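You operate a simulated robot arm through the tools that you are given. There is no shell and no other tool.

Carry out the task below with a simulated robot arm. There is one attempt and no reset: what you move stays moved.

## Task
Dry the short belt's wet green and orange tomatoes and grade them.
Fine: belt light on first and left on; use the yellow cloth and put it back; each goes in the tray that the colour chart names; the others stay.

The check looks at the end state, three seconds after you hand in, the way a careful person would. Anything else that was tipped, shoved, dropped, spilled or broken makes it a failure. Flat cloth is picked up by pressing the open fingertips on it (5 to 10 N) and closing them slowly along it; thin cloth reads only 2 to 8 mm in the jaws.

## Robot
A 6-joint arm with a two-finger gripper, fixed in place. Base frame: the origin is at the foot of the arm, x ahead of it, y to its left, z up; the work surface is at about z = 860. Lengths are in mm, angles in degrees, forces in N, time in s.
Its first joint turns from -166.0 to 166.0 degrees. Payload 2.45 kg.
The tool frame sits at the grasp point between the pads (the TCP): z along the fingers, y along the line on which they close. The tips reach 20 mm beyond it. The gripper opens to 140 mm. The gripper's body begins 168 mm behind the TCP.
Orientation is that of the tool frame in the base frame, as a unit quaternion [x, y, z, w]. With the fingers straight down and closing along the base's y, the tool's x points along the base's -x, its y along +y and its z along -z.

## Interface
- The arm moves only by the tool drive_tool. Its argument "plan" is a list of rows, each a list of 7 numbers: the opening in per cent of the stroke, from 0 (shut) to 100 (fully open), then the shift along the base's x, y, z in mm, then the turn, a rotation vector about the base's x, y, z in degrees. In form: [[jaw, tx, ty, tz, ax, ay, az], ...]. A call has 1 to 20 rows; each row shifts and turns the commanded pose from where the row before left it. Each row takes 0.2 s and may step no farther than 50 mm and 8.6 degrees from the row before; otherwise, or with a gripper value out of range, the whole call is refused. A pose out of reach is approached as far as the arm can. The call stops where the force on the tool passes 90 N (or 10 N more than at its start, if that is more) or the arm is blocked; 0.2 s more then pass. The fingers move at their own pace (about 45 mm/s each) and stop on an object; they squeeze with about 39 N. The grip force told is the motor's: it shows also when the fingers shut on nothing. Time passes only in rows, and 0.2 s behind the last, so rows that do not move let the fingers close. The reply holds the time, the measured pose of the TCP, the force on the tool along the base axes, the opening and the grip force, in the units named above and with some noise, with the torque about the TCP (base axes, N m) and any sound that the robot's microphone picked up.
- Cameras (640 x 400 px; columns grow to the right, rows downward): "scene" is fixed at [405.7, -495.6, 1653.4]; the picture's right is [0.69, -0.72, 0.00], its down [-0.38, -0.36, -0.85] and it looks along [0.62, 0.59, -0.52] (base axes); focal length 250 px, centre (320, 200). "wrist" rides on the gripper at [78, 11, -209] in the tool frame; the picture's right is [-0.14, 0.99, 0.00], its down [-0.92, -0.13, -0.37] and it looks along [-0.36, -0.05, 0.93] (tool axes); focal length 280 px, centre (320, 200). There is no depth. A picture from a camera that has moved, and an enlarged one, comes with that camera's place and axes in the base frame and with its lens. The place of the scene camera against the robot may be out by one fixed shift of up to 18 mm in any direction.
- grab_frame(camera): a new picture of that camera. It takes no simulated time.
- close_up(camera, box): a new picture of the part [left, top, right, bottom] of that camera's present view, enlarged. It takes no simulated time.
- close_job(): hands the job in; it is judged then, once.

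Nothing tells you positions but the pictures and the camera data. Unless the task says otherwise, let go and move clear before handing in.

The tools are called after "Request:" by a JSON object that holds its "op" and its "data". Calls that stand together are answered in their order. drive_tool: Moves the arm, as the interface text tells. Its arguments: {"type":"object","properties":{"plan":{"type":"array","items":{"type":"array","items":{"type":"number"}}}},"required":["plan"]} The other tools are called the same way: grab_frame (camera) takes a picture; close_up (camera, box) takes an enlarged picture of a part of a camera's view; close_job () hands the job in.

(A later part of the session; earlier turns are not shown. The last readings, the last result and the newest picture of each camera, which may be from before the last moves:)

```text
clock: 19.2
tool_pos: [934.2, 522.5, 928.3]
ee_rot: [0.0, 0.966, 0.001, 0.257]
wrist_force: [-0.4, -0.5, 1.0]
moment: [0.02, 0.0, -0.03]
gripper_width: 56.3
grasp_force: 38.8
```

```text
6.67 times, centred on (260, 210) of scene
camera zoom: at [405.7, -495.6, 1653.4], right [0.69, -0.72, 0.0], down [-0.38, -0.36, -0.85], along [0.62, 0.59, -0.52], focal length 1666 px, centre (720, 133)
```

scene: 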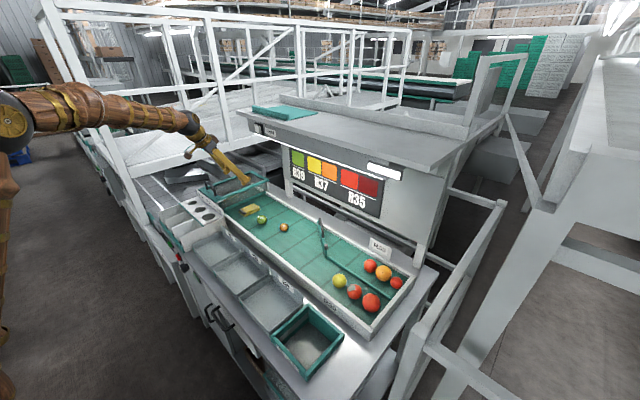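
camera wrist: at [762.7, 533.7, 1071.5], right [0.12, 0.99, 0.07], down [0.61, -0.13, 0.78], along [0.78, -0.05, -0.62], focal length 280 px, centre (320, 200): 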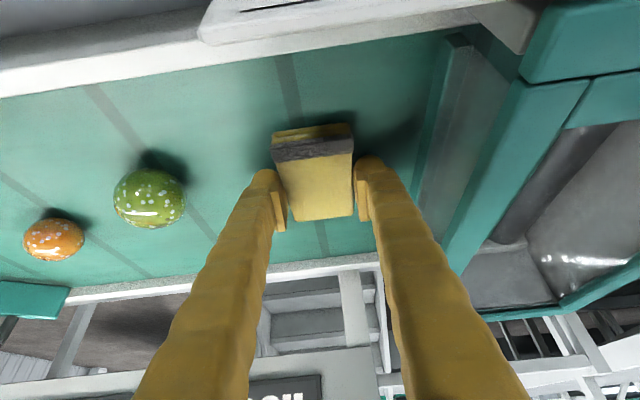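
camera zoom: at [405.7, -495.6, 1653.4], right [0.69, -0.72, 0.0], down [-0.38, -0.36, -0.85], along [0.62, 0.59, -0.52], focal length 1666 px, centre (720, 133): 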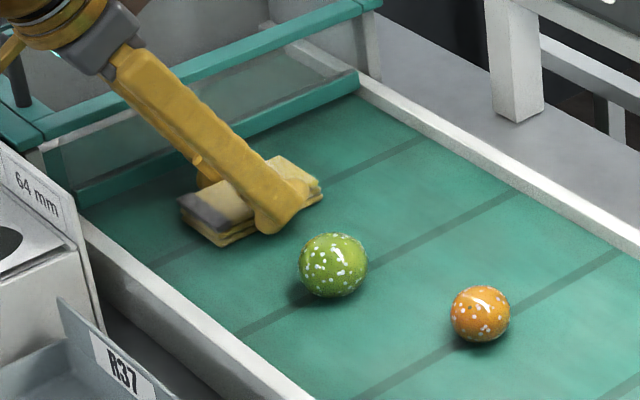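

The pad is firm: it reads 56.3 mm at 38.8 N, so it is held by its sides. I lift it slightly and check the grip.

Request:
{"op": "drive_tool", "data": {"plan": [[30, 0, 0, 0, 0, 0, 0], [30, 0, 0, 5, 0, 0, 0], [30, 0, 0, 10, 0, 0, 0], [30, 0, 0, 15, 0, 0, 0], [30, 0, 0, 20, 0, 0, 0], [30, 0, 0, 20, 0, 0, 0], [30, 0, 0, 0, 0, 0, 0]]}}

Request:
{"op": "grab_frame", "data": {"camera": "wrist"}}

Request:
{"op": "close_up", "data": {"camera": "scene", "box": [220, 170, 300, 230]}}

```text
clock: 20.8
tool_pos: [932.2, 522.3, 1000.5]
ee_rot: [0.0, 0.966, 0.001, 0.258]
wrist_force: [0.6, 0.5, -0.4]
moment: [-0.02, -0.01, -0.02]
gripper_width: 56.1
grasp_force: 38.9
```

```text
taken
camera wrist: at [761.0, 533.1, 1143.1], right [0.12, 0.99, 0.07], down [0.61, -0.13, 0.78], along [0.78, -0.05, -0.62], focal length 280 px, centre (320, 200)
```

wrist: 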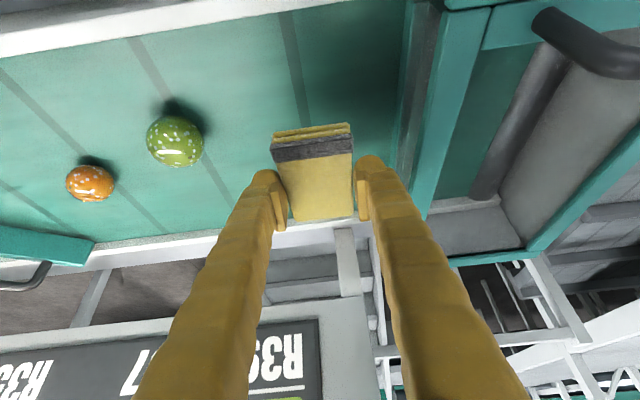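

```text
6.67 times, centred on (260, 200) of scene
camera zoom: at [405.7, -495.6, 1653.4], right [0.69, -0.72, 0.0], down [-0.38, -0.36, -0.85], along [0.62, 0.59, -0.52], focal length 1666 px, centre (720, 200)
```

zoom: 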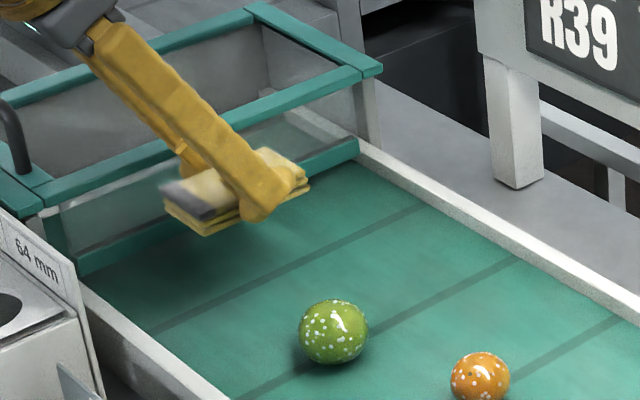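

The cloth is firmly held with its underside about 29 mm below the TCP. I carry it over the green tomato and will lower it gently.

Request:
{"op": "drive_tool", "data": {"plan": [[30, -2, -20, 5, 0, 0, 0], [30, -2, -25, 0, 0, 0, 0], [30, -3, -30, 0, 0, 0, 0], [30, -3, -30, 0, 0, 0, 0], [30, -4, -29, 0, 0, 0, 0], [30, 0, 0, 0, 0, 0, 0]]}}

Request:
{"op": "grab_frame", "data": {"camera": "wrist"}}

Request:
{"op": "close_up", "data": {"camera": "scene", "box": [230, 170, 310, 230]}}

```text
clock: 22.2
tool_pos: [919.5, 392.1, 1003.7]
ee_rot: [0.0, 0.966, 0.0, 0.258]
wrist_force: [0.2, -0.2, 0.2]
moment: [0.0, -0.01, 0.0]
gripper_width: 56.6
grasp_force: 38.9
```

```text
taken
camera wrist: at [747.7, 402.3, 1145.7], right [0.12, 0.99, 0.07], down [0.61, -0.13, 0.78], along [0.78, -0.05, -0.62], focal length 280 px, centre (320, 200)
```

wrist: 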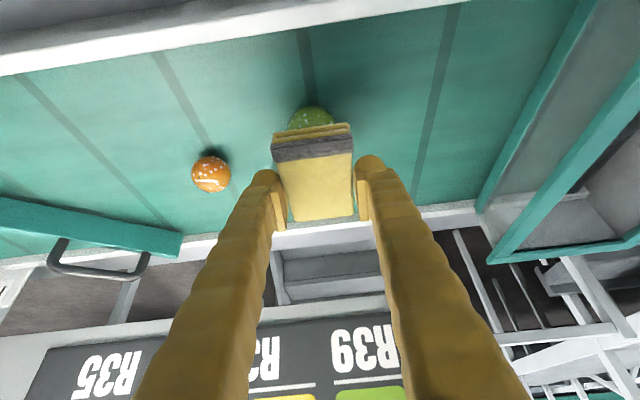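

```text
6.67 times, centred on (270, 200) of scene
camera zoom: at [405.7, -495.6, 1653.4], right [0.69, -0.72, 0.0], down [-0.38, -0.36, -0.85], along [0.62, 0.59, -0.52], focal length 1666 px, centre (653, 200)
```

zoom: 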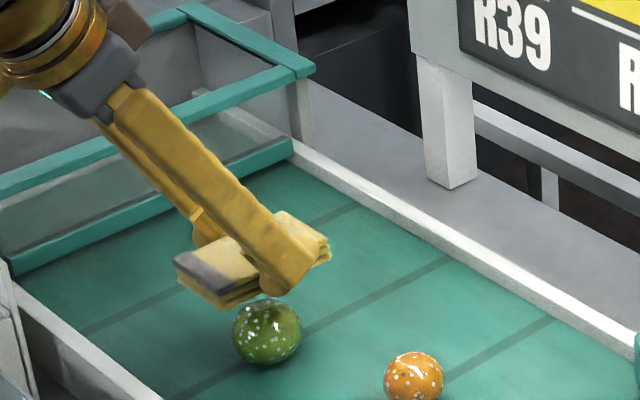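

The pad is above the green tomato. I lower it in small steps until it touches lightly.

Request:
{"op": "drive_tool", "data": {"plan": [[30, -1, -2, -10, 0, 0, 0], [30, 0, 0, -8, 0, 0, 0], [30, 0, 0, -4, 0, 0, 0], [30, 0, 0, 0, 0, 0, 0]]}}

Request:
{"op": "drive_tool", "data": {"plan": [[30, 0, 0, -1.5, 0, 0, 0], [30, 0, 0, -1.5, 0, 0, 0], [30, 0, 0, 0, 0, 0, 0]]}}

Request:
{"op": "close_up", "data": {"camera": "scene", "box": [230, 170, 310, 230]}}

```text
clock: 23.2
tool_pos: [917.0, 389.4, 982.0]
ee_rot: [0.0, 0.966, 0.0, 0.257]
wrist_force: [0.0, -0.5, 0.2]
moment: [0.0, 0.02, 0.01]
gripper_width: 56.2
grasp_force: 39.0
```

```text
clock: 24.0
tool_pos: [918.4, 388.3, 980.1]
ee_rot: [0.0, 0.966, 0.001, 0.258]
wrist_force: [-0.5, 1.3, -0.4]
moment: [0.02, 0.03, 0.01]
gripper_width: 56.4
grasp_force: 39.4
```

```text
6.67 times, centred on (270, 200) of scene
camera zoom: at [405.7, -495.6, 1653.4], right [0.69, -0.72, 0.0], down [-0.38, -0.36, -0.85], along [0.62, 0.59, -0.52], focal length 1666 px, centre (653, 200)
```

zoom: 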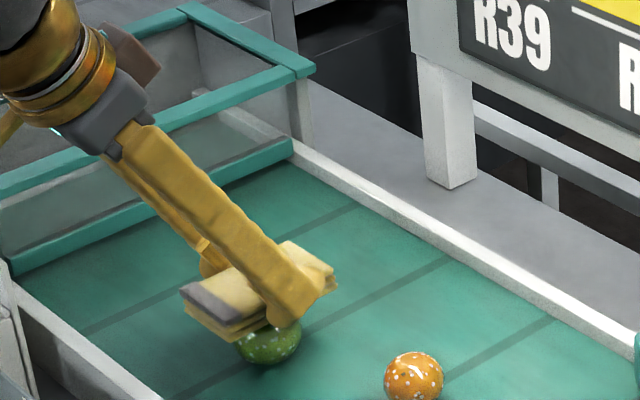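

Not touching yet. I continue down in 1 mm steps.

Request:
{"op": "drive_tool", "data": {"plan": [[30, 0, 0, -1, 0, 0, 0], [30, 0, 0, -1, 0, 0, 0], [30, 0, 0, -1, 0, 0, 0], [30, 0, 0, 0, 0, 0, 0]]}}

Request:
{"op": "drive_tool", "data": {"plan": [[30, 0, 0, -1, 0, 0, 0], [30, 0, 0, -1, 0, 0, 0], [30, 0, 0, 0, 0, 0, 0]]}}

Request:
{"op": "close_up", "data": {"camera": "scene", "box": [240, 185, 300, 230]}}

```text
clock: 25.0
tool_pos: [918.5, 387.6, 976.8]
ee_rot: [0.0, 0.966, 0.0, 0.258]
wrist_force: [-0.6, -0.5, 0.1]
moment: [-0.01, -0.03, 0.03]
gripper_width: 56.0
grasp_force: 38.8
```

```text
clock: 25.8
tool_pos: [917.8, 386.7, 975.3]
ee_rot: [0.0, 0.966, 0.0, 0.259]
wrist_force: [0.7, 0.2, -0.1]
moment: [-0.01, -0.01, -0.01]
gripper_width: 56.3
grasp_force: 38.7
```

```text
8.89 times, centred on (270, 208) of scene
camera zoom: at [405.7, -495.6, 1653.4], right [0.69, -0.72, 0.0], down [-0.38, -0.36, -0.85], along [0.62, 0.59, -0.52], focal length 2222 px, centre (764, 133)
```

zoom: 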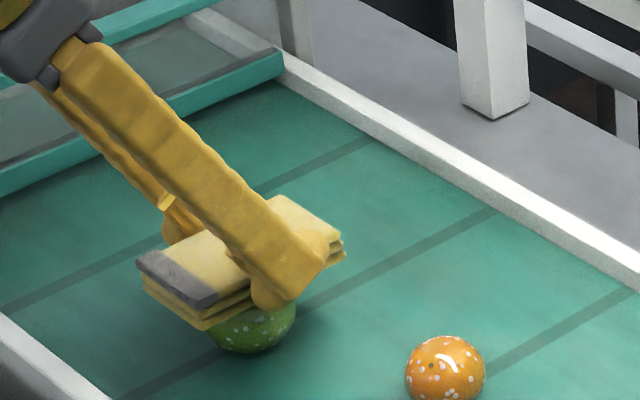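

Still no force. I go on another few millimetres.

Request:
{"op": "drive_tool", "data": {"plan": [[30, 0, 0, -1, 0, 0, 0], [30, 0, 0, -1, 0, 0, 0], [30, 0, 0, 0, 0, 0, 0]]}}

Request:
{"op": "drive_tool", "data": {"plan": [[30, 0, 0, -1, 0, 0, 0], [30, 0, 0, -1, 0, 0, 0], [30, 0, 0, 0, 0, 0, 0]]}}

Request:
{"op": "close_up", "data": {"camera": "scene", "box": [240, 185, 300, 230]}}

```text
clock: 26.6
tool_pos: [919.3, 386.5, 973.5]
ee_rot: [0.0, 0.966, 0.001, 0.258]
wrist_force: [-0.1, 0.6, 4.2]
moment: [0.04, -0.04, -0.02]
gripper_width: 56.0
grasp_force: 39.2
```

```text
clock: 27.4
tool_pos: [918.8, 386.0, 973.1]
ee_rot: [0.0, 0.966, 0.002, 0.259]
wrist_force: [1.4, -0.6, 34.9]
moment: [0.08, -0.02, 0.04]
gripper_width: 56.4
grasp_force: 39.6
```

```text
8.89 times, centred on (270, 208) of scene
camera zoom: at [405.7, -495.6, 1653.4], right [0.69, -0.72, 0.0], down [-0.38, -0.36, -0.85], along [0.62, 0.59, -0.52], focal length 2222 px, centre (764, 133)
```

zoom: 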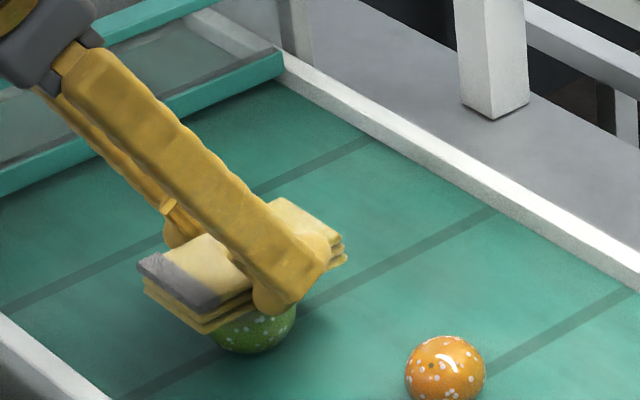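

Contact is stiff: 35 N is too much for a tomato, so I raise 2 mm at once to keep only a light touch.

Request:
{"op": "drive_tool", "data": {"plan": [[30, 0, 0, 2, 0, 0, 0], [30, 0, 0, 0, 0, 0, 0]]}}

Request:
{"op": "close_up", "data": {"camera": "scene", "box": [240, 185, 300, 230]}}

```text
clock: 28.0
tool_pos: [919.0, 387.8, 973.1]
ee_rot: [0.0, 0.966, 0.0, 0.258]
wrist_force: [0.7, 0.2, 22.9]
moment: [0.01, -0.05, 0.01]
gripper_width: 56.3
grasp_force: 38.7
```

```text
8.89 times, centred on (270, 208) of scene
camera zoom: at [405.7, -495.6, 1653.4], right [0.69, -0.72, 0.0], down [-0.38, -0.36, -0.85], along [0.62, 0.59, -0.52], focal length 2222 px, centre (764, 133)
```

zoom: 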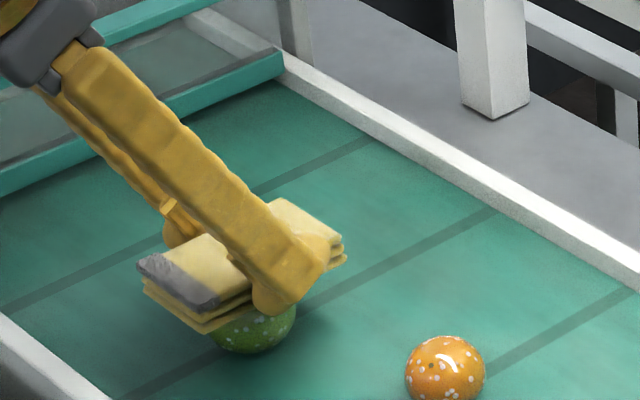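

Force is still 23 N, so I raise another 1.5 mm.

Request:
{"op": "drive_tool", "data": {"plan": [[30, 0, 0, 1.5, 0, 0, 0], [30, 0, 0, 0, 0, 0, 0]]}}

```text
clock: 28.6
tool_pos: [917.8, 386.4, 973.8]
ee_rot: [0.0, 0.966, 0.002, 0.257]
wrist_force: [-0.2, -1.2, 1.3]
moment: [-0.01, -0.06, -0.02]
gripper_width: 56.2
grasp_force: 38.9
```

Now it is barely touching. I add a light pressure and wipe with a small back-and-forth in x and y.

Request:
{"op": "drive_tool", "data": {"plan": [[30, 0, 0, -0.7, 0, 0, 0], [30, 4, 0, 0, 0, 0, 0], [30, 4, 0, 0, 0, 0, 0], [30, -4, 0, 0, 0, 0, 0], [30, -4, 0, 0, 0, 0, 0], [30, -4, 0, 0, 0, 0, 0], [30, -4, 0, 0, 0, 0, 0], [30, 4, 0, 0, 0, 0, 0], [30, 4, 0, 0, 0, 0, 0], [30, 0, 0, 0, 0, 0, 0]]}}

Request:
{"op": "close_up", "data": {"camera": "scene", "box": [240, 185, 300, 230]}}

Request:
{"op": "close_up", "data": {"camera": "wrist", "box": [230, 80, 390, 180]}}

```text
clock: 30.8
tool_pos: [918.9, 387.9, 971.8]
ee_rot: [0.0, 0.966, 0.0, 0.258]
wrist_force: [-0.4, -0.5, -1.0]
moment: [0.02, -0.02, -0.02]
gripper_width: 56.3
grasp_force: 38.6
```

```text
8.89 times, centred on (270, 208) of scene
camera zoom: at [405.7, -495.6, 1653.4], right [0.69, -0.72, 0.0], down [-0.38, -0.36, -0.85], along [0.62, 0.59, -0.52], focal length 2222 px, centre (764, 133)
```

zoom: 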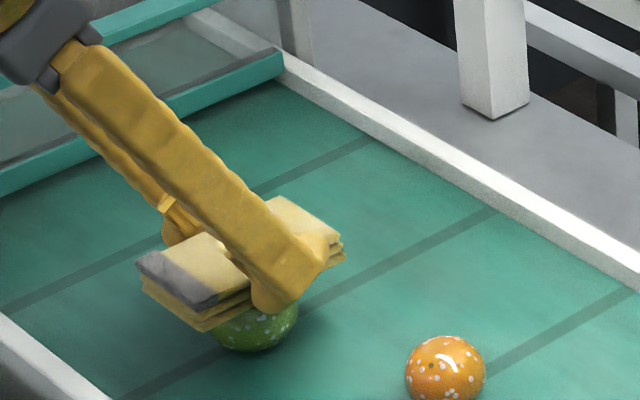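

```text
4.00 times, centred on (310, 130) of wrist
camera zoom: at [747.5, 398.2, 1115.6], right [0.12, 0.99, 0.07], down [0.61, -0.13, 0.78], along [0.78, -0.05, -0.62], focal length 1122 px, centre (360, 480)
```

zoom: 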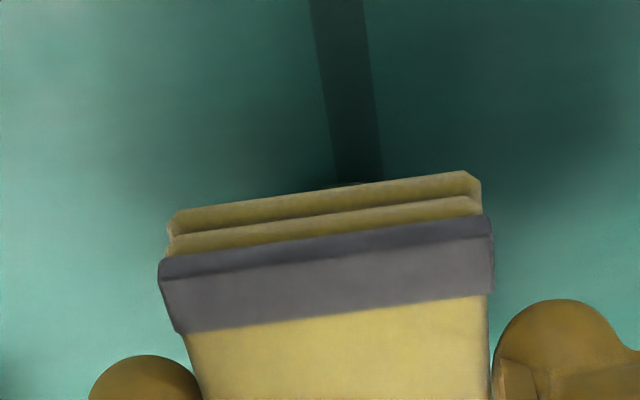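

Contact was lost as the tomato rolled a little. I lower about 1 mm and wipe in y, then lift to check the droplets.

Request:
{"op": "drive_tool", "data": {"plan": [[30, 0, 0, -1, 0, 0, 0], [30, 0, 0, 0, 0, 0, 0]]}}

Request:
{"op": "drive_tool", "data": {"plan": [[30, 0, 4, 0, 0, 0, 0], [30, 0, 4, 0, 0, 0, 0], [30, 0, -4, 0, 0, 0, 0], [30, 0, -4, 0, 0, 0, 0], [30, 0, -4, 0, 0, 0, 0], [30, 0, -4, 0, 0, 0, 0], [30, 0, 4, 0, 0, 0, 0], [30, 0, 4, 0, 0, 0, 0], [30, 0, 0, 0, 0, 0, 0]]}}

Request:
{"op": "close_up", "data": {"camera": "scene", "box": [240, 185, 300, 230]}}

```text
clock: 31.4
tool_pos: [918.9, 388.7, 973.0]
ee_rot: [0.0, 0.966, 0.0, 0.258]
wrist_force: [-2.1, -1.3, 3.7]
moment: [-0.06, 0.0, -0.04]
gripper_width: 56.4
grasp_force: 39.1
```

```text
clock: 33.4
tool_pos: [918.5, 386.1, 971.7]
ee_rot: [0.0, 0.966, 0.001, 0.257]
wrist_force: [1.7, 0.5, 12.0]
moment: [-0.03, -0.09, 0.01]
gripper_width: 56.5
grasp_force: 38.7
```

```text
8.89 times, centred on (270, 208) of scene
camera zoom: at [405.7, -495.6, 1653.4], right [0.69, -0.72, 0.0], down [-0.38, -0.36, -0.85], along [0.62, 0.59, -0.52], focal length 2222 px, centre (764, 133)
```

zoom: 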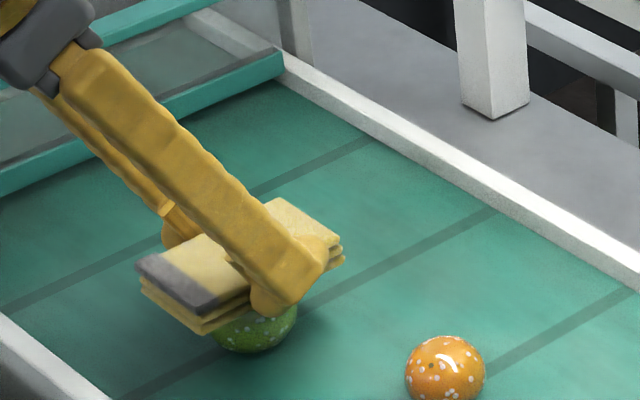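

Force is now about 12 N. I lift the cloth straight up and move it aside to see what the wiping has done.

Request:
{"op": "drive_tool", "data": {"plan": [[30, 0, 0, 3, 0, 0, 0], [30, 0, 0, 10, 0, 0, 0], [30, 0, 0, 20, 0, 0, 0], [30, 0, 20, 0, 0, 0, 0], [30, 0, 30, 0, 0, 0, 0], [30, 0, 30, 0, 0, 0, 0], [30, 0, 0, 0, 0, 0, 0]]}}

Request:
{"op": "close_up", "data": {"camera": "scene", "box": [240, 185, 300, 230]}}

Request:
{"op": "close_up", "data": {"camera": "wrist", "box": [150, 70, 330, 190]}}

```text
clock: 35.0
tool_pos: [917.1, 466.5, 1005.5]
ee_rot: [0.0, 0.966, 0.001, 0.258]
wrist_force: [0.2, -0.2, 0.2]
moment: [-0.02, -0.02, -0.04]
gripper_width: 56.3
grasp_force: 39.2
```

```text
8.89 times, centred on (270, 208) of scene
camera zoom: at [405.7, -495.6, 1653.4], right [0.69, -0.72, 0.0], down [-0.38, -0.36, -0.85], along [0.62, 0.59, -0.52], focal length 2222 px, centre (764, 133)
```

zoom: 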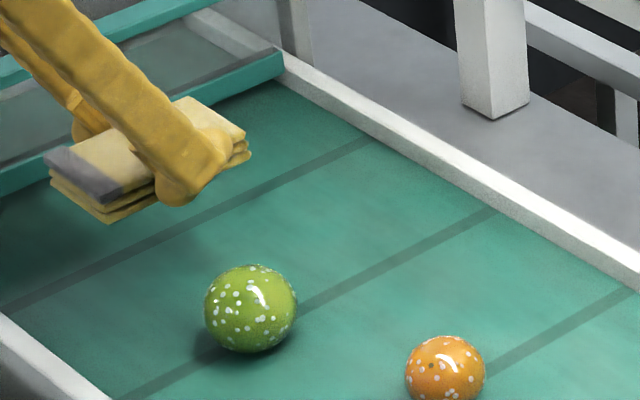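

```text
3.33 times, centred on (240, 130) of wrist
camera zoom: at [746.3, 477.9, 1146.8], right [0.12, 0.99, 0.07], down [0.61, -0.13, 0.78], along [0.78, -0.05, -0.62], focal length 935 px, centre (587, 433)
```

zoom: 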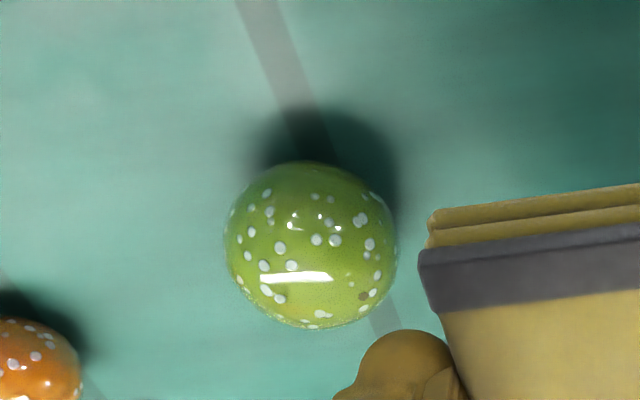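

Request:
{"op": "close_up", "data": {"camera": "wrist", "box": [200, 105, 280, 165]}}

Request:
{"op": "close_up", "data": {"camera": "scene", "box": [255, 210, 279, 226]}}

Request:
{"op": "close_up", "data": {"camera": "scene", "box": [275, 220, 299, 236]}}

```text
6.67 times, centred on (240, 135) of wrist
camera zoom: at [746.3, 477.9, 1146.8], right [0.12, 0.99, 0.07], down [0.61, -0.13, 0.78], along [0.78, -0.05, -0.62], focal length 1869 px, centre (853, 633)
```

zoom: 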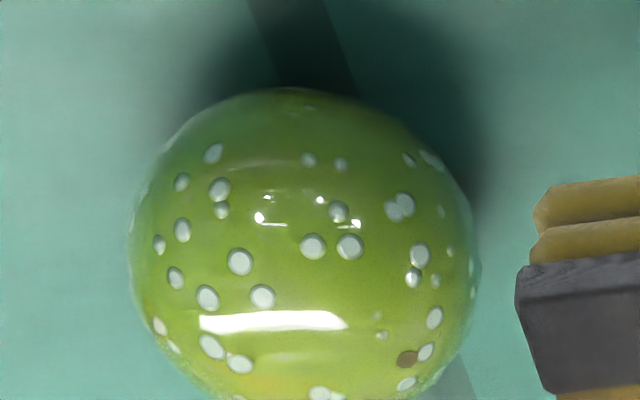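

```text
16.00 times, centred on (267, 218) of scene
camera zoom: at [405.7, -495.6, 1653.4], right [0.69, -0.72, 0.0], down [-0.38, -0.36, -0.85], along [0.62, 0.59, -0.52], focal length 3999 px, centre (1168, -88)
```

zoom: 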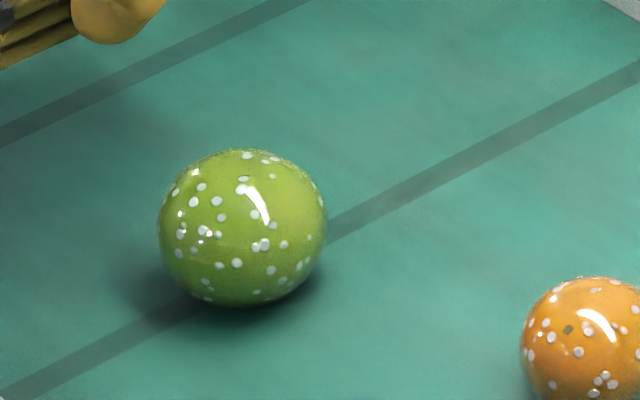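

```text
16.00 times, centred on (287, 228) of scene
camera zoom: at [405.7, -495.6, 1653.4], right [0.69, -0.72, 0.0], down [-0.38, -0.36, -0.85], along [0.62, 0.59, -0.52], focal length 3999 px, centre (848, -248)
```

zoom: 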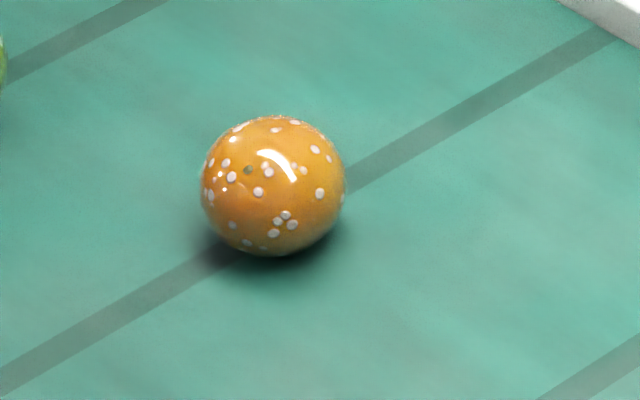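

The droplets look mostly unchanged: the tomato rolled under the pad instead of being rubbed. I go back for longer strokes at light pressure and then compare with these baseline pictures.

Request:
{"op": "drive_tool", "data": {"plan": [[30, 1, -30, 0, 0, 0, 0], [30, 0, -30, 0, 0, 0, 0], [30, 0, -18, 0, 0, 0, 0], [30, 0, 0, -15, 0, 0, 0], [30, 0, 0, -13, 0, 0, 0], [30, 0, 0, 0, 0, 0, 0]]}}

Request:
{"op": "drive_tool", "data": {"plan": [[30, 0, 0, -1.5, 0, 0, 0], [30, 0, 0, -1.5, 0, 0, 0], [30, 0, 0, 0, 0, 0, 0]]}}

```text
clock: 36.4
tool_pos: [920.7, 388.9, 978.6]
ee_rot: [0.0, 0.966, 0.001, 0.258]
wrist_force: [-0.6, -0.8, 0.3]
moment: [-0.04, 0.0, 0.01]
gripper_width: 56.4
grasp_force: 38.9
```

```text
clock: 37.2
tool_pos: [920.2, 387.7, 973.0]
ee_rot: [0.0, 0.966, 0.001, 0.258]
wrist_force: [0.4, 0.1, -0.9]
moment: [-0.01, -0.06, 0.02]
gripper_width: 56.4
grasp_force: 39.5
```

Request:
{"op": "drive_tool", "data": {"plan": [[30, 0, 0, -0.8, 0, 0, 0], [30, 0, 0, 0, 0, 0, 0]]}}

Request:
{"op": "drive_tool", "data": {"plan": [[30, 0, 0, -0.6, 0, 0, 0], [30, 0, 0, 0, 0, 0, 0]]}}

```text
clock: 37.8
tool_pos: [920.0, 388.8, 972.3]
ee_rot: [0.0, 0.966, 0.001, 0.258]
wrist_force: [-0.3, 0.5, -0.9]
moment: [0.02, 0.03, 0.0]
gripper_width: 56.5
grasp_force: 38.7
```

```text
clock: 38.4
tool_pos: [919.2, 388.4, 971.5]
ee_rot: [0.0, 0.966, 0.001, 0.258]
wrist_force: [0.6, 0.5, -0.2]
moment: [-0.03, 0.0, 0.03]
gripper_width: 56.3
grasp_force: 39.1
```

Request:
{"op": "drive_tool", "data": {"plan": [[30, 0, 0, -0.7, 0, 0, 0], [30, 0, 0, 0, 0, 0, 0]]}}

Request:
{"op": "drive_tool", "data": {"plan": [[30, 0, 0, -0.7, 0, 0, 0], [30, 0, 0, 0, 0, 0, 0]]}}

Request:
{"op": "close_up", "data": {"camera": "scene", "box": [240, 190, 290, 230]}}

```text
clock: 39.0
tool_pos: [919.0, 389.0, 971.8]
ee_rot: [-0.001, 0.966, 0.001, 0.258]
wrist_force: [0.1, -0.4, 0.2]
moment: [0.0, -0.01, 0.0]
gripper_width: 56.3
grasp_force: 38.8
```

```text
clock: 39.6
tool_pos: [919.9, 387.7, 972.5]
ee_rot: [0.0, 0.966, 0.0, 0.258]
wrist_force: [-0.2, -0.3, 1.2]
moment: [-0.03, 0.02, 0.01]
gripper_width: 56.3
grasp_force: 38.8
```

```text
10.00 times, centred on (265, 210) of scene
camera zoom: at [405.7, -495.6, 1653.4], right [0.69, -0.72, 0.0], down [-0.38, -0.36, -0.85], along [0.62, 0.59, -0.52], focal length 2499 px, centre (870, 100)
```

zoom: 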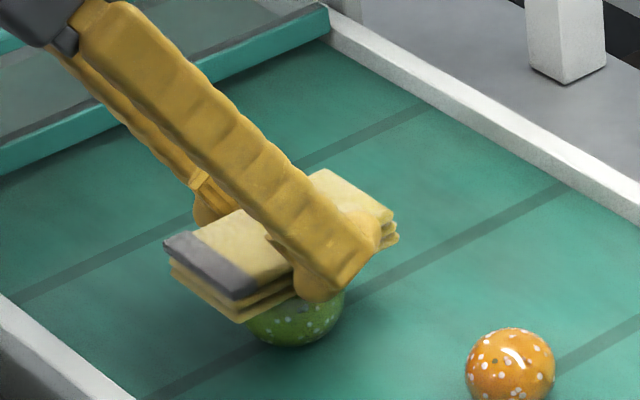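

Contact is just starting. I add slight pressure and make longer strokes in x, then y.

Request:
{"op": "drive_tool", "data": {"plan": [[30, 0, 0, -0.8, 0, 0, 0], [30, 6, 0, 0, 0, 0, 0], [30, 6, 0, 0, 0, 0, 0], [30, 6, 0, 0, 0, 0, 0], [30, -6, 0, 0, 0, 0, 0], [30, -6, 0, 0, 0, 0, 0], [30, -6, 0, 0, 0, 0, 0], [30, -6, 0, 0, 0, 0, 0], [30, -6, 0, 0, 0, 0, 0], [30, -6, 0, 0, 0, 0, 0], [30, 6, 0, 0, 0, 0, 0], [30, 6, 0, 0, 0, 0, 0], [30, 6, 0, 0, 0, 0, 0], [30, 0, 0, 0, 0, 0, 0]]}}

Request:
{"op": "close_up", "data": {"camera": "scene", "box": [240, 190, 290, 230]}}

```text
clock: 42.6
tool_pos: [918.6, 388.5, 969.4]
ee_rot: [0.0, 0.966, 0.002, 0.258]
wrist_force: [1.6, 0.4, 9.9]
moment: [0.01, -0.12, -0.03]
gripper_width: 56.5
grasp_force: 38.8
```

```text
10.00 times, centred on (265, 210) of scene
camera zoom: at [405.7, -495.6, 1653.4], right [0.69, -0.72, 0.0], down [-0.38, -0.36, -0.85], along [0.62, 0.59, -0.52], focal length 2499 px, centre (870, 100)
```

zoom: 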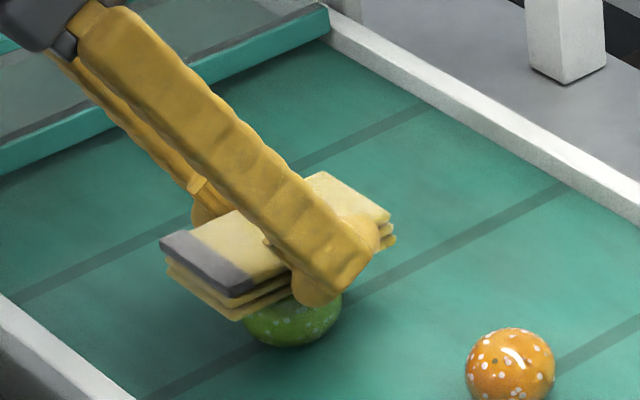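

The droplets seem slightly fainter now and force is about 10 N. I continue with y strokes.

Request:
{"op": "drive_tool", "data": {"plan": [[30, 0, 6, 0, 0, 0, 0], [30, 0, 6, 0, 0, 0, 0], [30, 0, 6, 0, 0, 0, 0], [30, 0, -6, 0, 0, 0, 0], [30, 0, -6, 0, 0, 0, 0], [30, 0, -6, 0, 0, 0, 0], [30, 0, -6, 0, 0, 0, 0], [30, 0, -6, 0, 0, 0, 0], [30, 0, -6, 0, 0, 0, 0], [30, 0, 6, 0, 0, 0, 0], [30, 0, 6, 0, 0, 0, 0], [30, 0, 6, 0, 0, 0, 0], [30, 0, 0, 0, 0, 0, 0]]}}

Request:
{"op": "close_up", "data": {"camera": "scene", "box": [240, 190, 290, 230]}}

```text
clock: 45.4
tool_pos: [919.0, 388.6, 970.3]
ee_rot: [0.0, 0.966, 0.0, 0.257]
wrist_force: [-0.4, 1.5, 0.0]
moment: [-0.02, -0.02, 0.0]
gripper_width: 56.5
grasp_force: 39.2
```

```text
10.00 times, centred on (265, 210) of scene
camera zoom: at [405.7, -495.6, 1653.4], right [0.69, -0.72, 0.0], down [-0.38, -0.36, -0.85], along [0.62, 0.59, -0.52], focal length 2499 px, centre (870, 100)
```

zoom: 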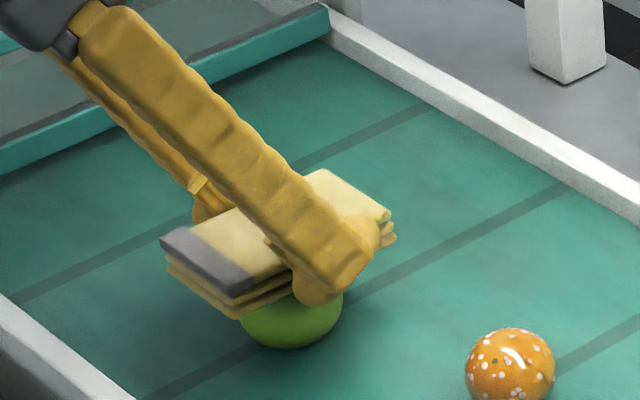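

The droplets on the green tomato are gone. I lift the cloth and move it aside to confirm from both cameras.

Request:
{"op": "drive_tool", "data": {"plan": [[30, 0, 0, 3, 0, 0, 0], [30, 0, 0, 10, 0, 0, 0], [30, 0, 0, 22, 0, 0, 0], [30, 0, 20, 5, 0, 0, 0], [30, 0, 30, 0, 0, 0, 0], [30, 0, 30, 0, 0, 0, 0], [30, 0, 0, 0, 0, 0, 0]]}}

Request:
{"op": "close_up", "data": {"camera": "wrist", "box": [100, 70, 340, 220]}}

Request:
{"op": "close_up", "data": {"camera": "scene", "box": [230, 180, 310, 240]}}

```text
clock: 47.0
tool_pos: [917.7, 469.8, 1010.7]
ee_rot: [0.0, 0.966, 0.001, 0.258]
wrist_force: [0.4, -0.2, -0.5]
moment: [-0.02, -0.01, -0.01]
gripper_width: 56.5
grasp_force: 38.9
```

```text
2.67 times, centred on (220, 145) of wrist
camera zoom: at [747.1, 480.5, 1153.1], right [0.12, 0.99, 0.07], down [0.61, -0.13, 0.78], along [0.78, -0.05, -0.62], focal length 748 px, centre (587, 347)
```

zoom: 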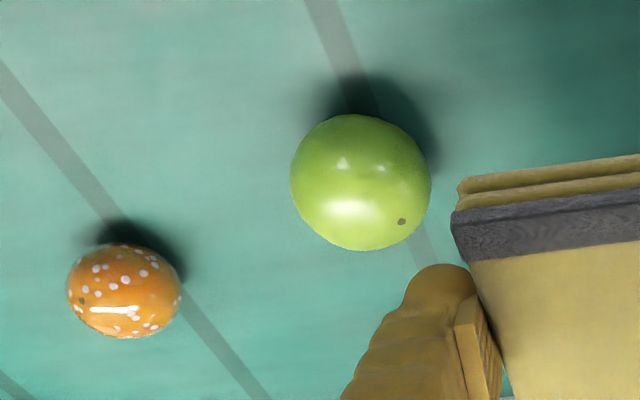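

```text
6.67 times, centred on (270, 210) of scene
camera zoom: at [405.7, -495.6, 1653.4], right [0.69, -0.72, 0.0], down [-0.38, -0.36, -0.85], along [0.62, 0.59, -0.52], focal length 1666 px, centre (653, 133)
```

zoom: 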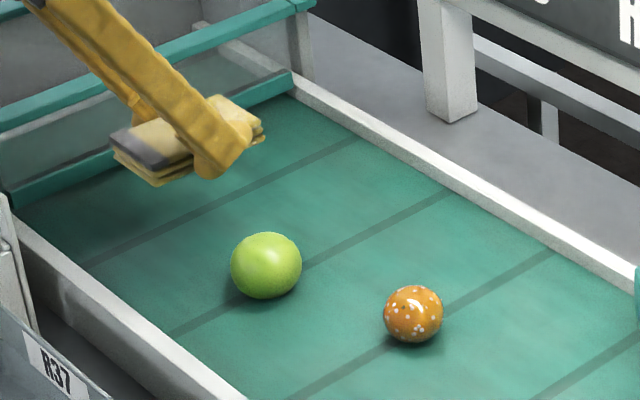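

The green tomato is clean and dry. I carry the cloth over to the orange one at about (959, 270).

Request:
{"op": "drive_tool", "data": {"plan": [[30, 6, -28.7, 0, 0, 0, 0], [30, 6, -28.7, 0, 0, 0, 0], [30, 6, -28.7, 0, 0, 0, 0], [30, 6, -28.7, 0, 0, 0, 0], [30, 6, -28.7, 0, 0, 0, 0], [30, 6, -28.7, 0, 0, 0, 0], [30, 5, -28.7, 0, 0, 0, 0], [30, 0, 0, -10, 0, 0, 0], [30, 0, 0, -10, 0, 0, 0], [30, 0, 0, 0, 0, 0, 0]]}}

Request:
{"op": "grab_frame", "data": {"camera": "wrist"}}

Request:
{"op": "close_up", "data": {"camera": "scene", "box": [240, 180, 330, 240]}}

```text
clock: 49.2
tool_pos: [958.8, 268.9, 992.0]
ee_rot: [0.0, 0.966, 0.001, 0.258]
wrist_force: [-0.1, -0.1, -1.1]
moment: [0.0, -0.03, 0.0]
gripper_width: 56.2
grasp_force: 38.9
```

```text
taken
camera wrist: at [788.2, 278.9, 1133.4], right [0.12, 0.99, 0.07], down [0.61, -0.13, 0.78], along [0.78, -0.05, -0.62], focal length 280 px, centre (320, 200)
```

wrist: 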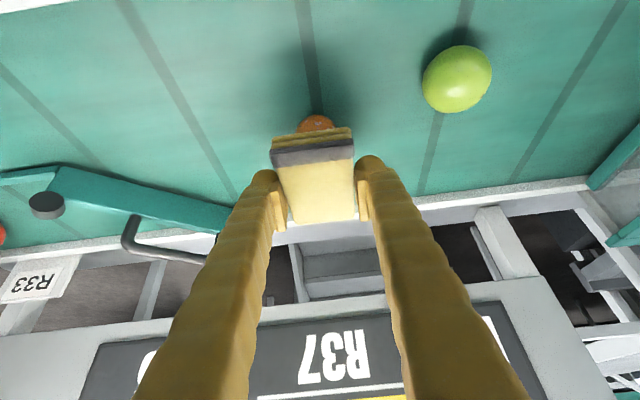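

```text
6.67 times, centred on (285, 210) of scene
camera zoom: at [405.7, -495.6, 1653.4], right [0.69, -0.72, 0.0], down [-0.38, -0.36, -0.85], along [0.62, 0.59, -0.52], focal length 1666 px, centre (553, 133)
```

zoom: 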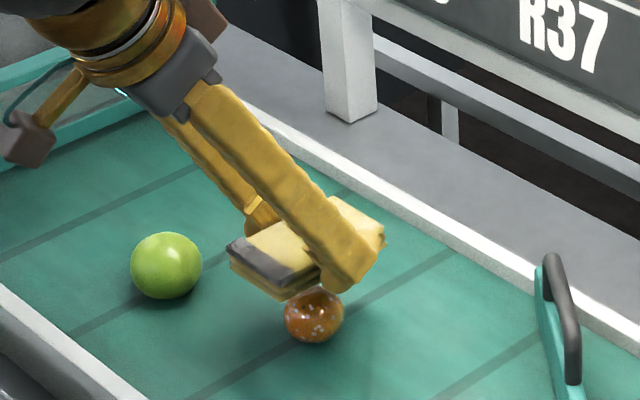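

The pad is above the orange tomato and clear of the gate. I lower gradually until contact.

Request:
{"op": "drive_tool", "data": {"plan": [[30, 0, 0, -8, 0, 0, 0], [30, 0, 0, -8, 0, 0, 0], [30, 0, 0, -4, 0, 0, 0], [30, 0, 0, 0, 0, 0, 0]]}}

Request:
{"op": "drive_tool", "data": {"plan": [[30, 0, 0, -1, 0, 0, 0], [30, 0, 0, -1, 0, 0, 0], [30, 0, 0, 0, 0, 0, 0]]}}

Request:
{"op": "drive_tool", "data": {"plan": [[30, 0, 0, -0.8, 0, 0, 0], [30, 0, 0, -0.8, 0, 0, 0], [30, 0, 0, 0, 0, 0, 0]]}}

Request:
{"op": "close_up", "data": {"camera": "scene", "box": [260, 195, 310, 235]}}

```text
clock: 50.2
tool_pos: [959.7, 267.4, 970.8]
ee_rot: [0.0, 0.966, 0.001, 0.258]
wrist_force: [0.3, 0.0, -0.9]
moment: [-0.03, 0.0, 0.0]
gripper_width: 56.5
grasp_force: 39.0
```

```text
clock: 51.0
tool_pos: [959.3, 267.7, 967.8]
ee_rot: [0.0, 0.966, 0.001, 0.258]
wrist_force: [0.1, 0.1, -0.1]
moment: [0.0, 0.01, 0.0]
gripper_width: 56.6
grasp_force: 39.2
```

```text
clock: 51.8
tool_pos: [959.0, 268.3, 966.5]
ee_rot: [0.0, 0.966, 0.001, 0.258]
wrist_force: [-0.1, 0.4, 0.4]
moment: [0.05, 0.0, 0.01]
gripper_width: 56.4
grasp_force: 38.8
```

```text
10.00 times, centred on (285, 215) of scene
camera zoom: at [405.7, -495.6, 1653.4], right [0.69, -0.72, 0.0], down [-0.38, -0.36, -0.85], along [0.62, 0.59, -0.52], focal length 2499 px, centre (670, 50)
```

zoom: 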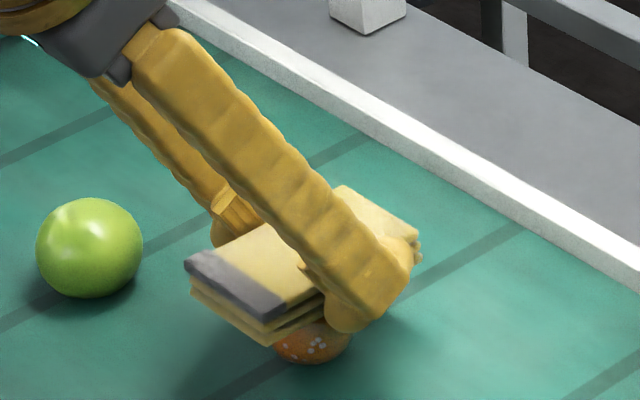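

Request:
{"op": "drive_tool", "data": {"plan": [[30, 0, 0, -0.8, 0, 0, 0], [30, 0, 0, 0, 0, 0, 0]]}}

Request:
{"op": "drive_tool", "data": {"plan": [[30, 0, 0, -0.8, 0, 0, 0], [30, 0, 0, 0, 0, 0, 0]]}}

Request:
{"op": "drive_tool", "data": {"plan": [[30, 0, 0, -0.8, 0, 0, 0], [30, 0, 0, 0, 0, 0, 0]]}}

```text
clock: 52.4
tool_pos: [959.8, 267.4, 967.0]
ee_rot: [0.0, 0.966, 0.002, 0.258]
wrist_force: [-0.2, 0.0, -0.3]
moment: [0.0, -0.04, 0.01]
gripper_width: 56.6
grasp_force: 38.9
```

```text
clock: 53.0
tool_pos: [960.3, 268.1, 965.9]
ee_rot: [-0.001, 0.966, 0.001, 0.258]
wrist_force: [0.2, -0.4, 0.1]
moment: [0.02, 0.0, -0.01]
gripper_width: 56.7
grasp_force: 39.2
```

```text
clock: 53.6
tool_pos: [960.7, 268.8, 964.7]
ee_rot: [0.0, 0.966, 0.001, 0.257]
wrist_force: [0.1, -0.8, -0.3]
moment: [0.01, -0.01, 0.02]
gripper_width: 56.3
grasp_force: 38.7
```

Request:
{"op": "drive_tool", "data": {"plan": [[30, 0, 0, -0.8, 0, 0, 0], [30, 0, 0, 0, 0, 0, 0]]}}

Request:
{"op": "drive_tool", "data": {"plan": [[30, 0, 0, -0.8, 0, 0, 0], [30, 0, 0, 0, 0, 0, 0]]}}

Request:
{"op": "close_up", "data": {"camera": "scene", "box": [260, 195, 310, 235]}}

```text
clock: 54.2
tool_pos: [961.2, 268.4, 963.6]
ee_rot: [-0.001, 0.966, 0.001, 0.258]
wrist_force: [-0.2, 0.8, -0.1]
moment: [0.01, -0.03, -0.03]
gripper_width: 56.4
grasp_force: 39.0
```

```text
clock: 54.8
tool_pos: [960.9, 268.7, 963.3]
ee_rot: [0.0, 0.966, 0.001, 0.258]
wrist_force: [0.3, -0.6, -0.3]
moment: [-0.04, -0.01, 0.01]
gripper_width: 56.6
grasp_force: 39.1
```

```text
10.00 times, centred on (285, 215) of scene
camera zoom: at [405.7, -495.6, 1653.4], right [0.69, -0.72, 0.0], down [-0.38, -0.36, -0.85], along [0.62, 0.59, -0.52], focal length 2499 px, centre (670, 50)
```

zoom: 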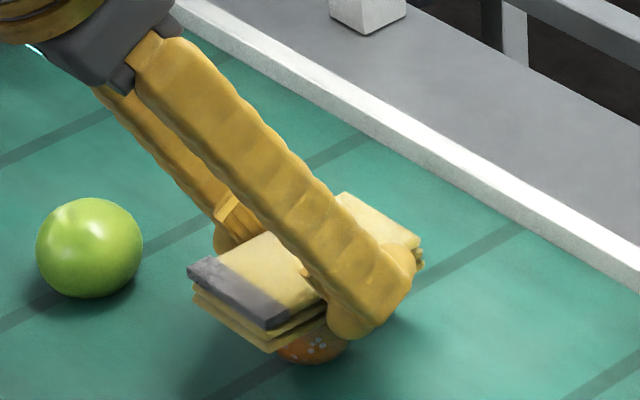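

Request:
{"op": "drive_tool", "data": {"plan": [[30, 0, 0, -0.8, 0, 0, 0], [30, 0, 0, 0, 0, 0, 0]]}}

Request:
{"op": "drive_tool", "data": {"plan": [[30, 0, 0, -0.8, 0, 0, 0], [30, 0, 0, 0, 0, 0, 0]]}}

Request:
{"op": "drive_tool", "data": {"plan": [[30, 0, 0, -0.6, 0, 0, 0], [30, 0, 0, 0, 0, 0, 0]]}}

```text
clock: 55.4
tool_pos: [960.3, 268.4, 962.1]
ee_rot: [-0.001, 0.966, 0.001, 0.257]
wrist_force: [-0.2, 0.0, -1.5]
moment: [0.05, 0.01, 0.02]
gripper_width: 56.3
grasp_force: 38.6
```

```text
clock: 56.0
tool_pos: [960.6, 267.2, 961.9]
ee_rot: [0.0, 0.966, 0.001, 0.258]
wrist_force: [-1.1, 0.9, -0.7]
moment: [0.0, 0.01, -0.03]
gripper_width: 56.6
grasp_force: 38.9
```

```text
clock: 56.6
tool_pos: [961.7, 269.0, 961.4]
ee_rot: [0.0, 0.966, 0.001, 0.258]
wrist_force: [-1.0, 0.5, 8.7]
moment: [-0.04, 0.01, 0.0]
gripper_width: 56.4
grasp_force: 39.4
```

Contact at about 9 N. I wipe the orange tomato with the same strokes in x and y.

Request:
{"op": "drive_tool", "data": {"plan": [[30, 6, 0, 0, 0, 0, 0], [30, 6, 0, 0, 0, 0, 0], [30, -6, 0, 0, 0, 0, 0], [30, -6, 0, 0, 0, 0, 0], [30, -6, 0, 0, 0, 0, 0], [30, -6, 0, 0, 0, 0, 0], [30, -6, 0, 0, 0, 0, 0], [30, 6, 0, 0, 0, 0, 0], [30, 6, 0, 0, 0, 0, 0], [30, 6, 0, 0, 0, 0, 0], [30, 0, 0, 0, 0, 0, 0]]}}

Request:
{"op": "close_up", "data": {"camera": "scene", "box": [260, 195, 310, 235]}}

```text
clock: 59.0
tool_pos: [958.7, 267.5, 959.5]
ee_rot: [0.001, 0.966, 0.001, 0.257]
wrist_force: [-1.1, -1.5, 12.1]
moment: [-0.01, -0.01, -0.02]
gripper_width: 56.6
grasp_force: 39.0
```

```text
10.00 times, centred on (285, 215) of scene
camera zoom: at [405.7, -495.6, 1653.4], right [0.69, -0.72, 0.0], down [-0.38, -0.36, -0.85], along [0.62, 0.59, -0.52], focal length 2499 px, centre (670, 50)
```

zoom: 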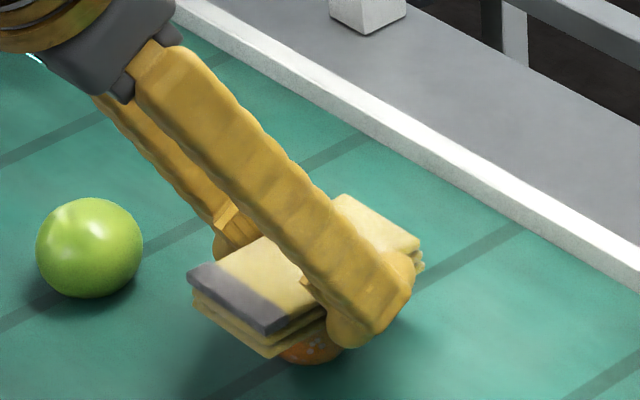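

The droplets are fading. I continue with the y strokes.

Request:
{"op": "drive_tool", "data": {"plan": [[30, 0, 6, 0, 0, 0, 0], [30, 0, 6, 0, 0, 0, 0], [30, 0, -6, 0, 0, 0, 0], [30, 0, -6, 0, 0, 0, 0], [30, 0, -6, 0, 0, 0, 0], [30, 0, -6, 0, 0, 0, 0], [30, 0, 6, 0, 0, 0, 0], [30, 0, 6, 0, 0, 0, 0], [30, 6, 0, 0, 0, 0, 0], [30, 6, 0, 0, 0, 0, 0], [30, -6, 0, 0, 0, 0, 0], [30, -6, 0, 0, 0, 0, 0], [30, 0, 0, 0, 0, 0, 0]]}}

Request:
{"op": "close_up", "data": {"camera": "scene", "box": [260, 195, 310, 235]}}

```text
clock: 61.8
tool_pos: [960.6, 268.8, 961.3]
ee_rot: [0.0, 0.966, 0.0, 0.258]
wrist_force: [-0.5, 0.9, -0.8]
moment: [0.0, -0.02, -0.02]
gripper_width: 56.7
grasp_force: 39.0
```

```text
10.00 times, centred on (285, 215) of scene
camera zoom: at [405.7, -495.6, 1653.4], right [0.69, -0.72, 0.0], down [-0.38, -0.36, -0.85], along [0.62, 0.59, -0.52], focal length 2499 px, centre (670, 50)
```

zoom: 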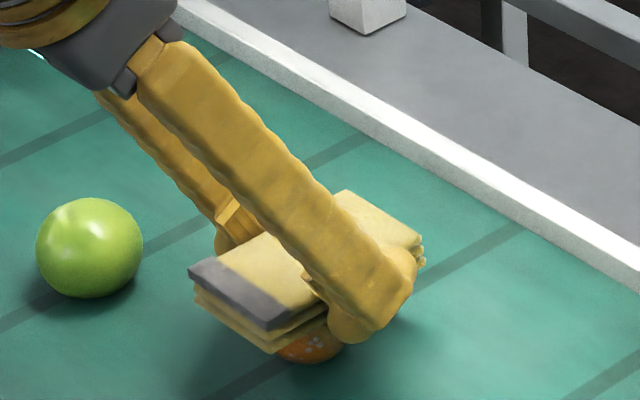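

Contact was lost with a few droplets left. I lower in small steps until it touches again and go on.

Request:
{"op": "drive_tool", "data": {"plan": [[30, 0, 0, -0.7, 0, 0, 0], [30, 0, 0, 0, 0, 0, 0]]}}

Request:
{"op": "drive_tool", "data": {"plan": [[30, 0, 0, -0.6, 0, 0, 0], [30, 0, 0, 0, 0, 0, 0]]}}

```text
clock: 62.4
tool_pos: [960.1, 268.7, 958.9]
ee_rot: [0.0, 0.966, 0.0, 0.258]
wrist_force: [-0.1, -1.6, -0.6]
moment: [0.02, -0.03, 0.02]
gripper_width: 56.2
grasp_force: 39.0
```

```text
clock: 63.0
tool_pos: [961.0, 268.2, 958.5]
ee_rot: [-0.001, 0.966, 0.001, 0.258]
wrist_force: [1.0, 0.6, 2.0]
moment: [0.0, 0.01, -0.01]
gripper_width: 56.6
grasp_force: 39.3
```

Request:
{"op": "drive_tool", "data": {"plan": [[30, 0, 0, -0.4, 0, 0, 0], [30, 0, 5, 0, 0, 0, 0], [30, 0, 5, 0, 0, 0, 0], [30, 0, -5, 0, 0, 0, 0], [30, 0, -5, 0, 0, 0, 0], [30, 0, -5, 0, 0, 0, 0], [30, 0, -5, 0, 0, 0, 0], [30, 0, 5, 0, 0, 0, 0], [30, 0, 5, 0, 0, 0, 0], [30, 0, 0, 0, 0, 0, 0]]}}

Request:
{"op": "close_up", "data": {"camera": "scene", "box": [260, 195, 310, 235]}}

```text
clock: 65.2
tool_pos: [959.2, 267.5, 959.3]
ee_rot: [0.0, 0.966, 0.001, 0.257]
wrist_force: [-0.6, -1.7, 16.3]
moment: [0.09, 0.08, 0.0]
gripper_width: 56.7
grasp_force: 39.0
```

```text
10.00 times, centred on (285, 215) of scene
camera zoom: at [405.7, -495.6, 1653.4], right [0.69, -0.72, 0.0], down [-0.38, -0.36, -0.85], along [0.62, 0.59, -0.52], focal length 2499 px, centre (670, 50)
```

zoom: 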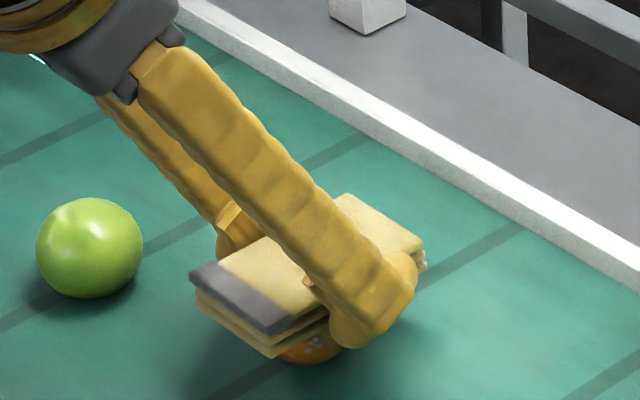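

Droplets are still faintly visible with a force of about 16 N. I continue with x strokes.

Request:
{"op": "drive_tool", "data": {"plan": [[30, 6, 0, 0, 0, 0, 0], [30, 6, 0, 0, 0, 0, 0], [30, -6, 0, 0, 0, 0, 0], [30, -6, 0, 0, 0, 0, 0], [30, -6, 0, 0, 0, 0, 0], [30, -6, 0, 0, 0, 0, 0], [30, -6, 0, 0, 0, 0, 0], [30, 6, 0, 0, 0, 0, 0], [30, 6, 0, 0, 0, 0, 0], [30, 6, 0, 0, 0, 0, 0], [30, 0, 0, 0, 0, 0, 0]]}}

Request:
{"op": "close_up", "data": {"camera": "scene", "box": [260, 195, 310, 235]}}

```text
clock: 67.6
tool_pos: [960.3, 267.4, 957.9]
ee_rot: [0.0, 0.966, 0.001, 0.257]
wrist_force: [-1.2, 1.3, 7.9]
moment: [0.07, 0.06, 0.02]
gripper_width: 56.6
grasp_force: 39.4
```

```text
10.00 times, centred on (285, 215) of scene
camera zoom: at [405.7, -495.6, 1653.4], right [0.69, -0.72, 0.0], down [-0.38, -0.36, -0.85], along [0.62, 0.59, -0.52], focal length 2499 px, centre (670, 50)
```

zoom: 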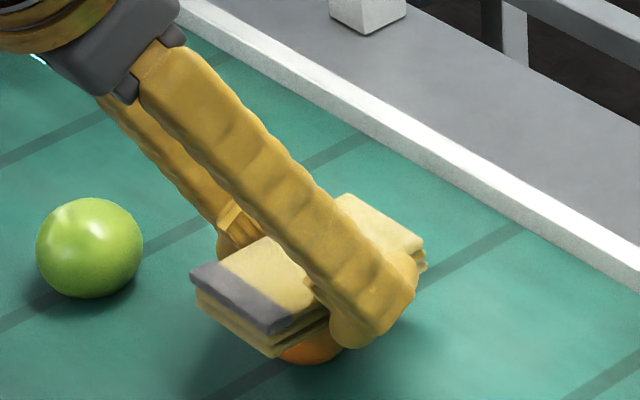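

The orange tomato now looks clean. I lift straight up and inspect it.

Request:
{"op": "drive_tool", "data": {"plan": [[30, 0, 0, 3, 0, 0, 0], [30, 0, 0, 10, 0, 0, 0], [30, 0, 0, 20, 0, 0, 0], [30, 0, 0, 20, 0, 0, 0], [30, 0, 20, 0, 0, 0, 0], [30, 0, 30, 0, 0, 0, 0], [30, 0, 30, 0, 0, 0, 0], [30, 0, 0, 0, 0, 0, 0]]}}

Request:
{"op": "close_up", "data": {"camera": "scene", "box": [250, 205, 300, 237]}}

Request:
{"op": "grab_frame", "data": {"camera": "wrist"}}

Request:
{"op": "close_up", "data": {"camera": "wrist", "box": [150, 60, 330, 190]}}

```text
clock: 69.4
tool_pos: [963.5, 350.0, 1009.5]
ee_rot: [0.0, 0.966, 0.0, 0.257]
wrist_force: [-0.2, -0.1, -0.1]
moment: [0.03, 0.0, -0.01]
gripper_width: 56.9
grasp_force: 39.2
```

```text
12.50 times, centred on (275, 221) of scene
camera zoom: at [405.7, -495.6, 1653.4], right [0.69, -0.72, 0.0], down [-0.38, -0.36, -0.85], along [0.62, 0.59, -0.52], focal length 3124 px, centre (882, -62)
```

zoom: 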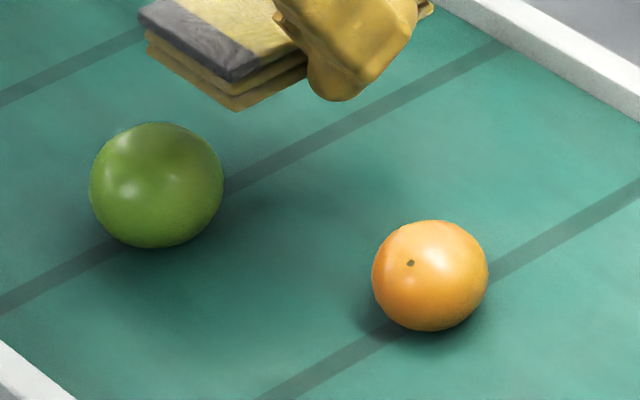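

```text
taken
camera wrist: at [791.8, 361.0, 1151.7], right [0.12, 0.99, 0.07], down [0.61, -0.13, 0.78], along [0.78, -0.05, -0.62], focal length 280 px, centre (320, 200)
```

wrist: 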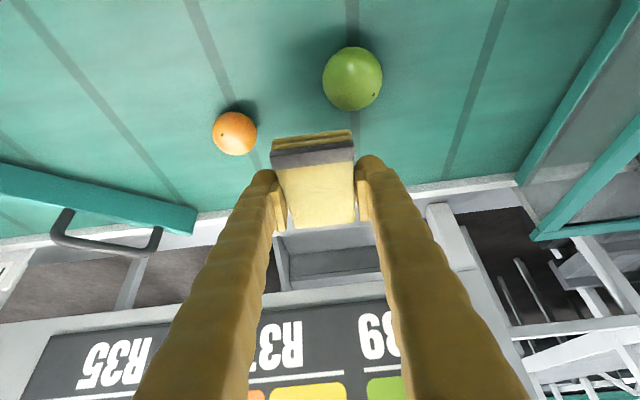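

```text
3.08 times, centred on (240, 125) of wrist
camera zoom: at [791.8, 361.0, 1151.7], right [0.12, 0.99, 0.07], down [0.61, -0.13, 0.78], along [0.78, -0.05, -0.62], focal length 863 px, centre (566, 431)
```

zoom: 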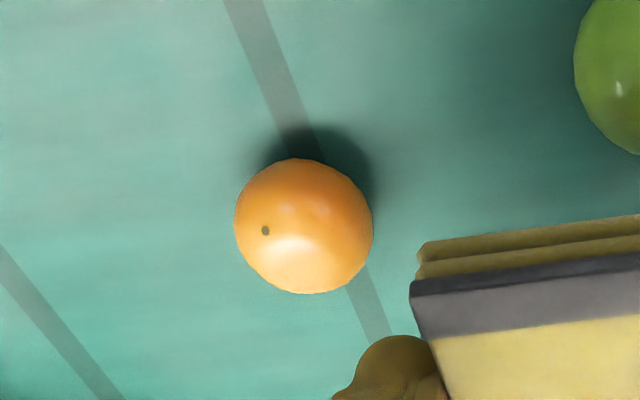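

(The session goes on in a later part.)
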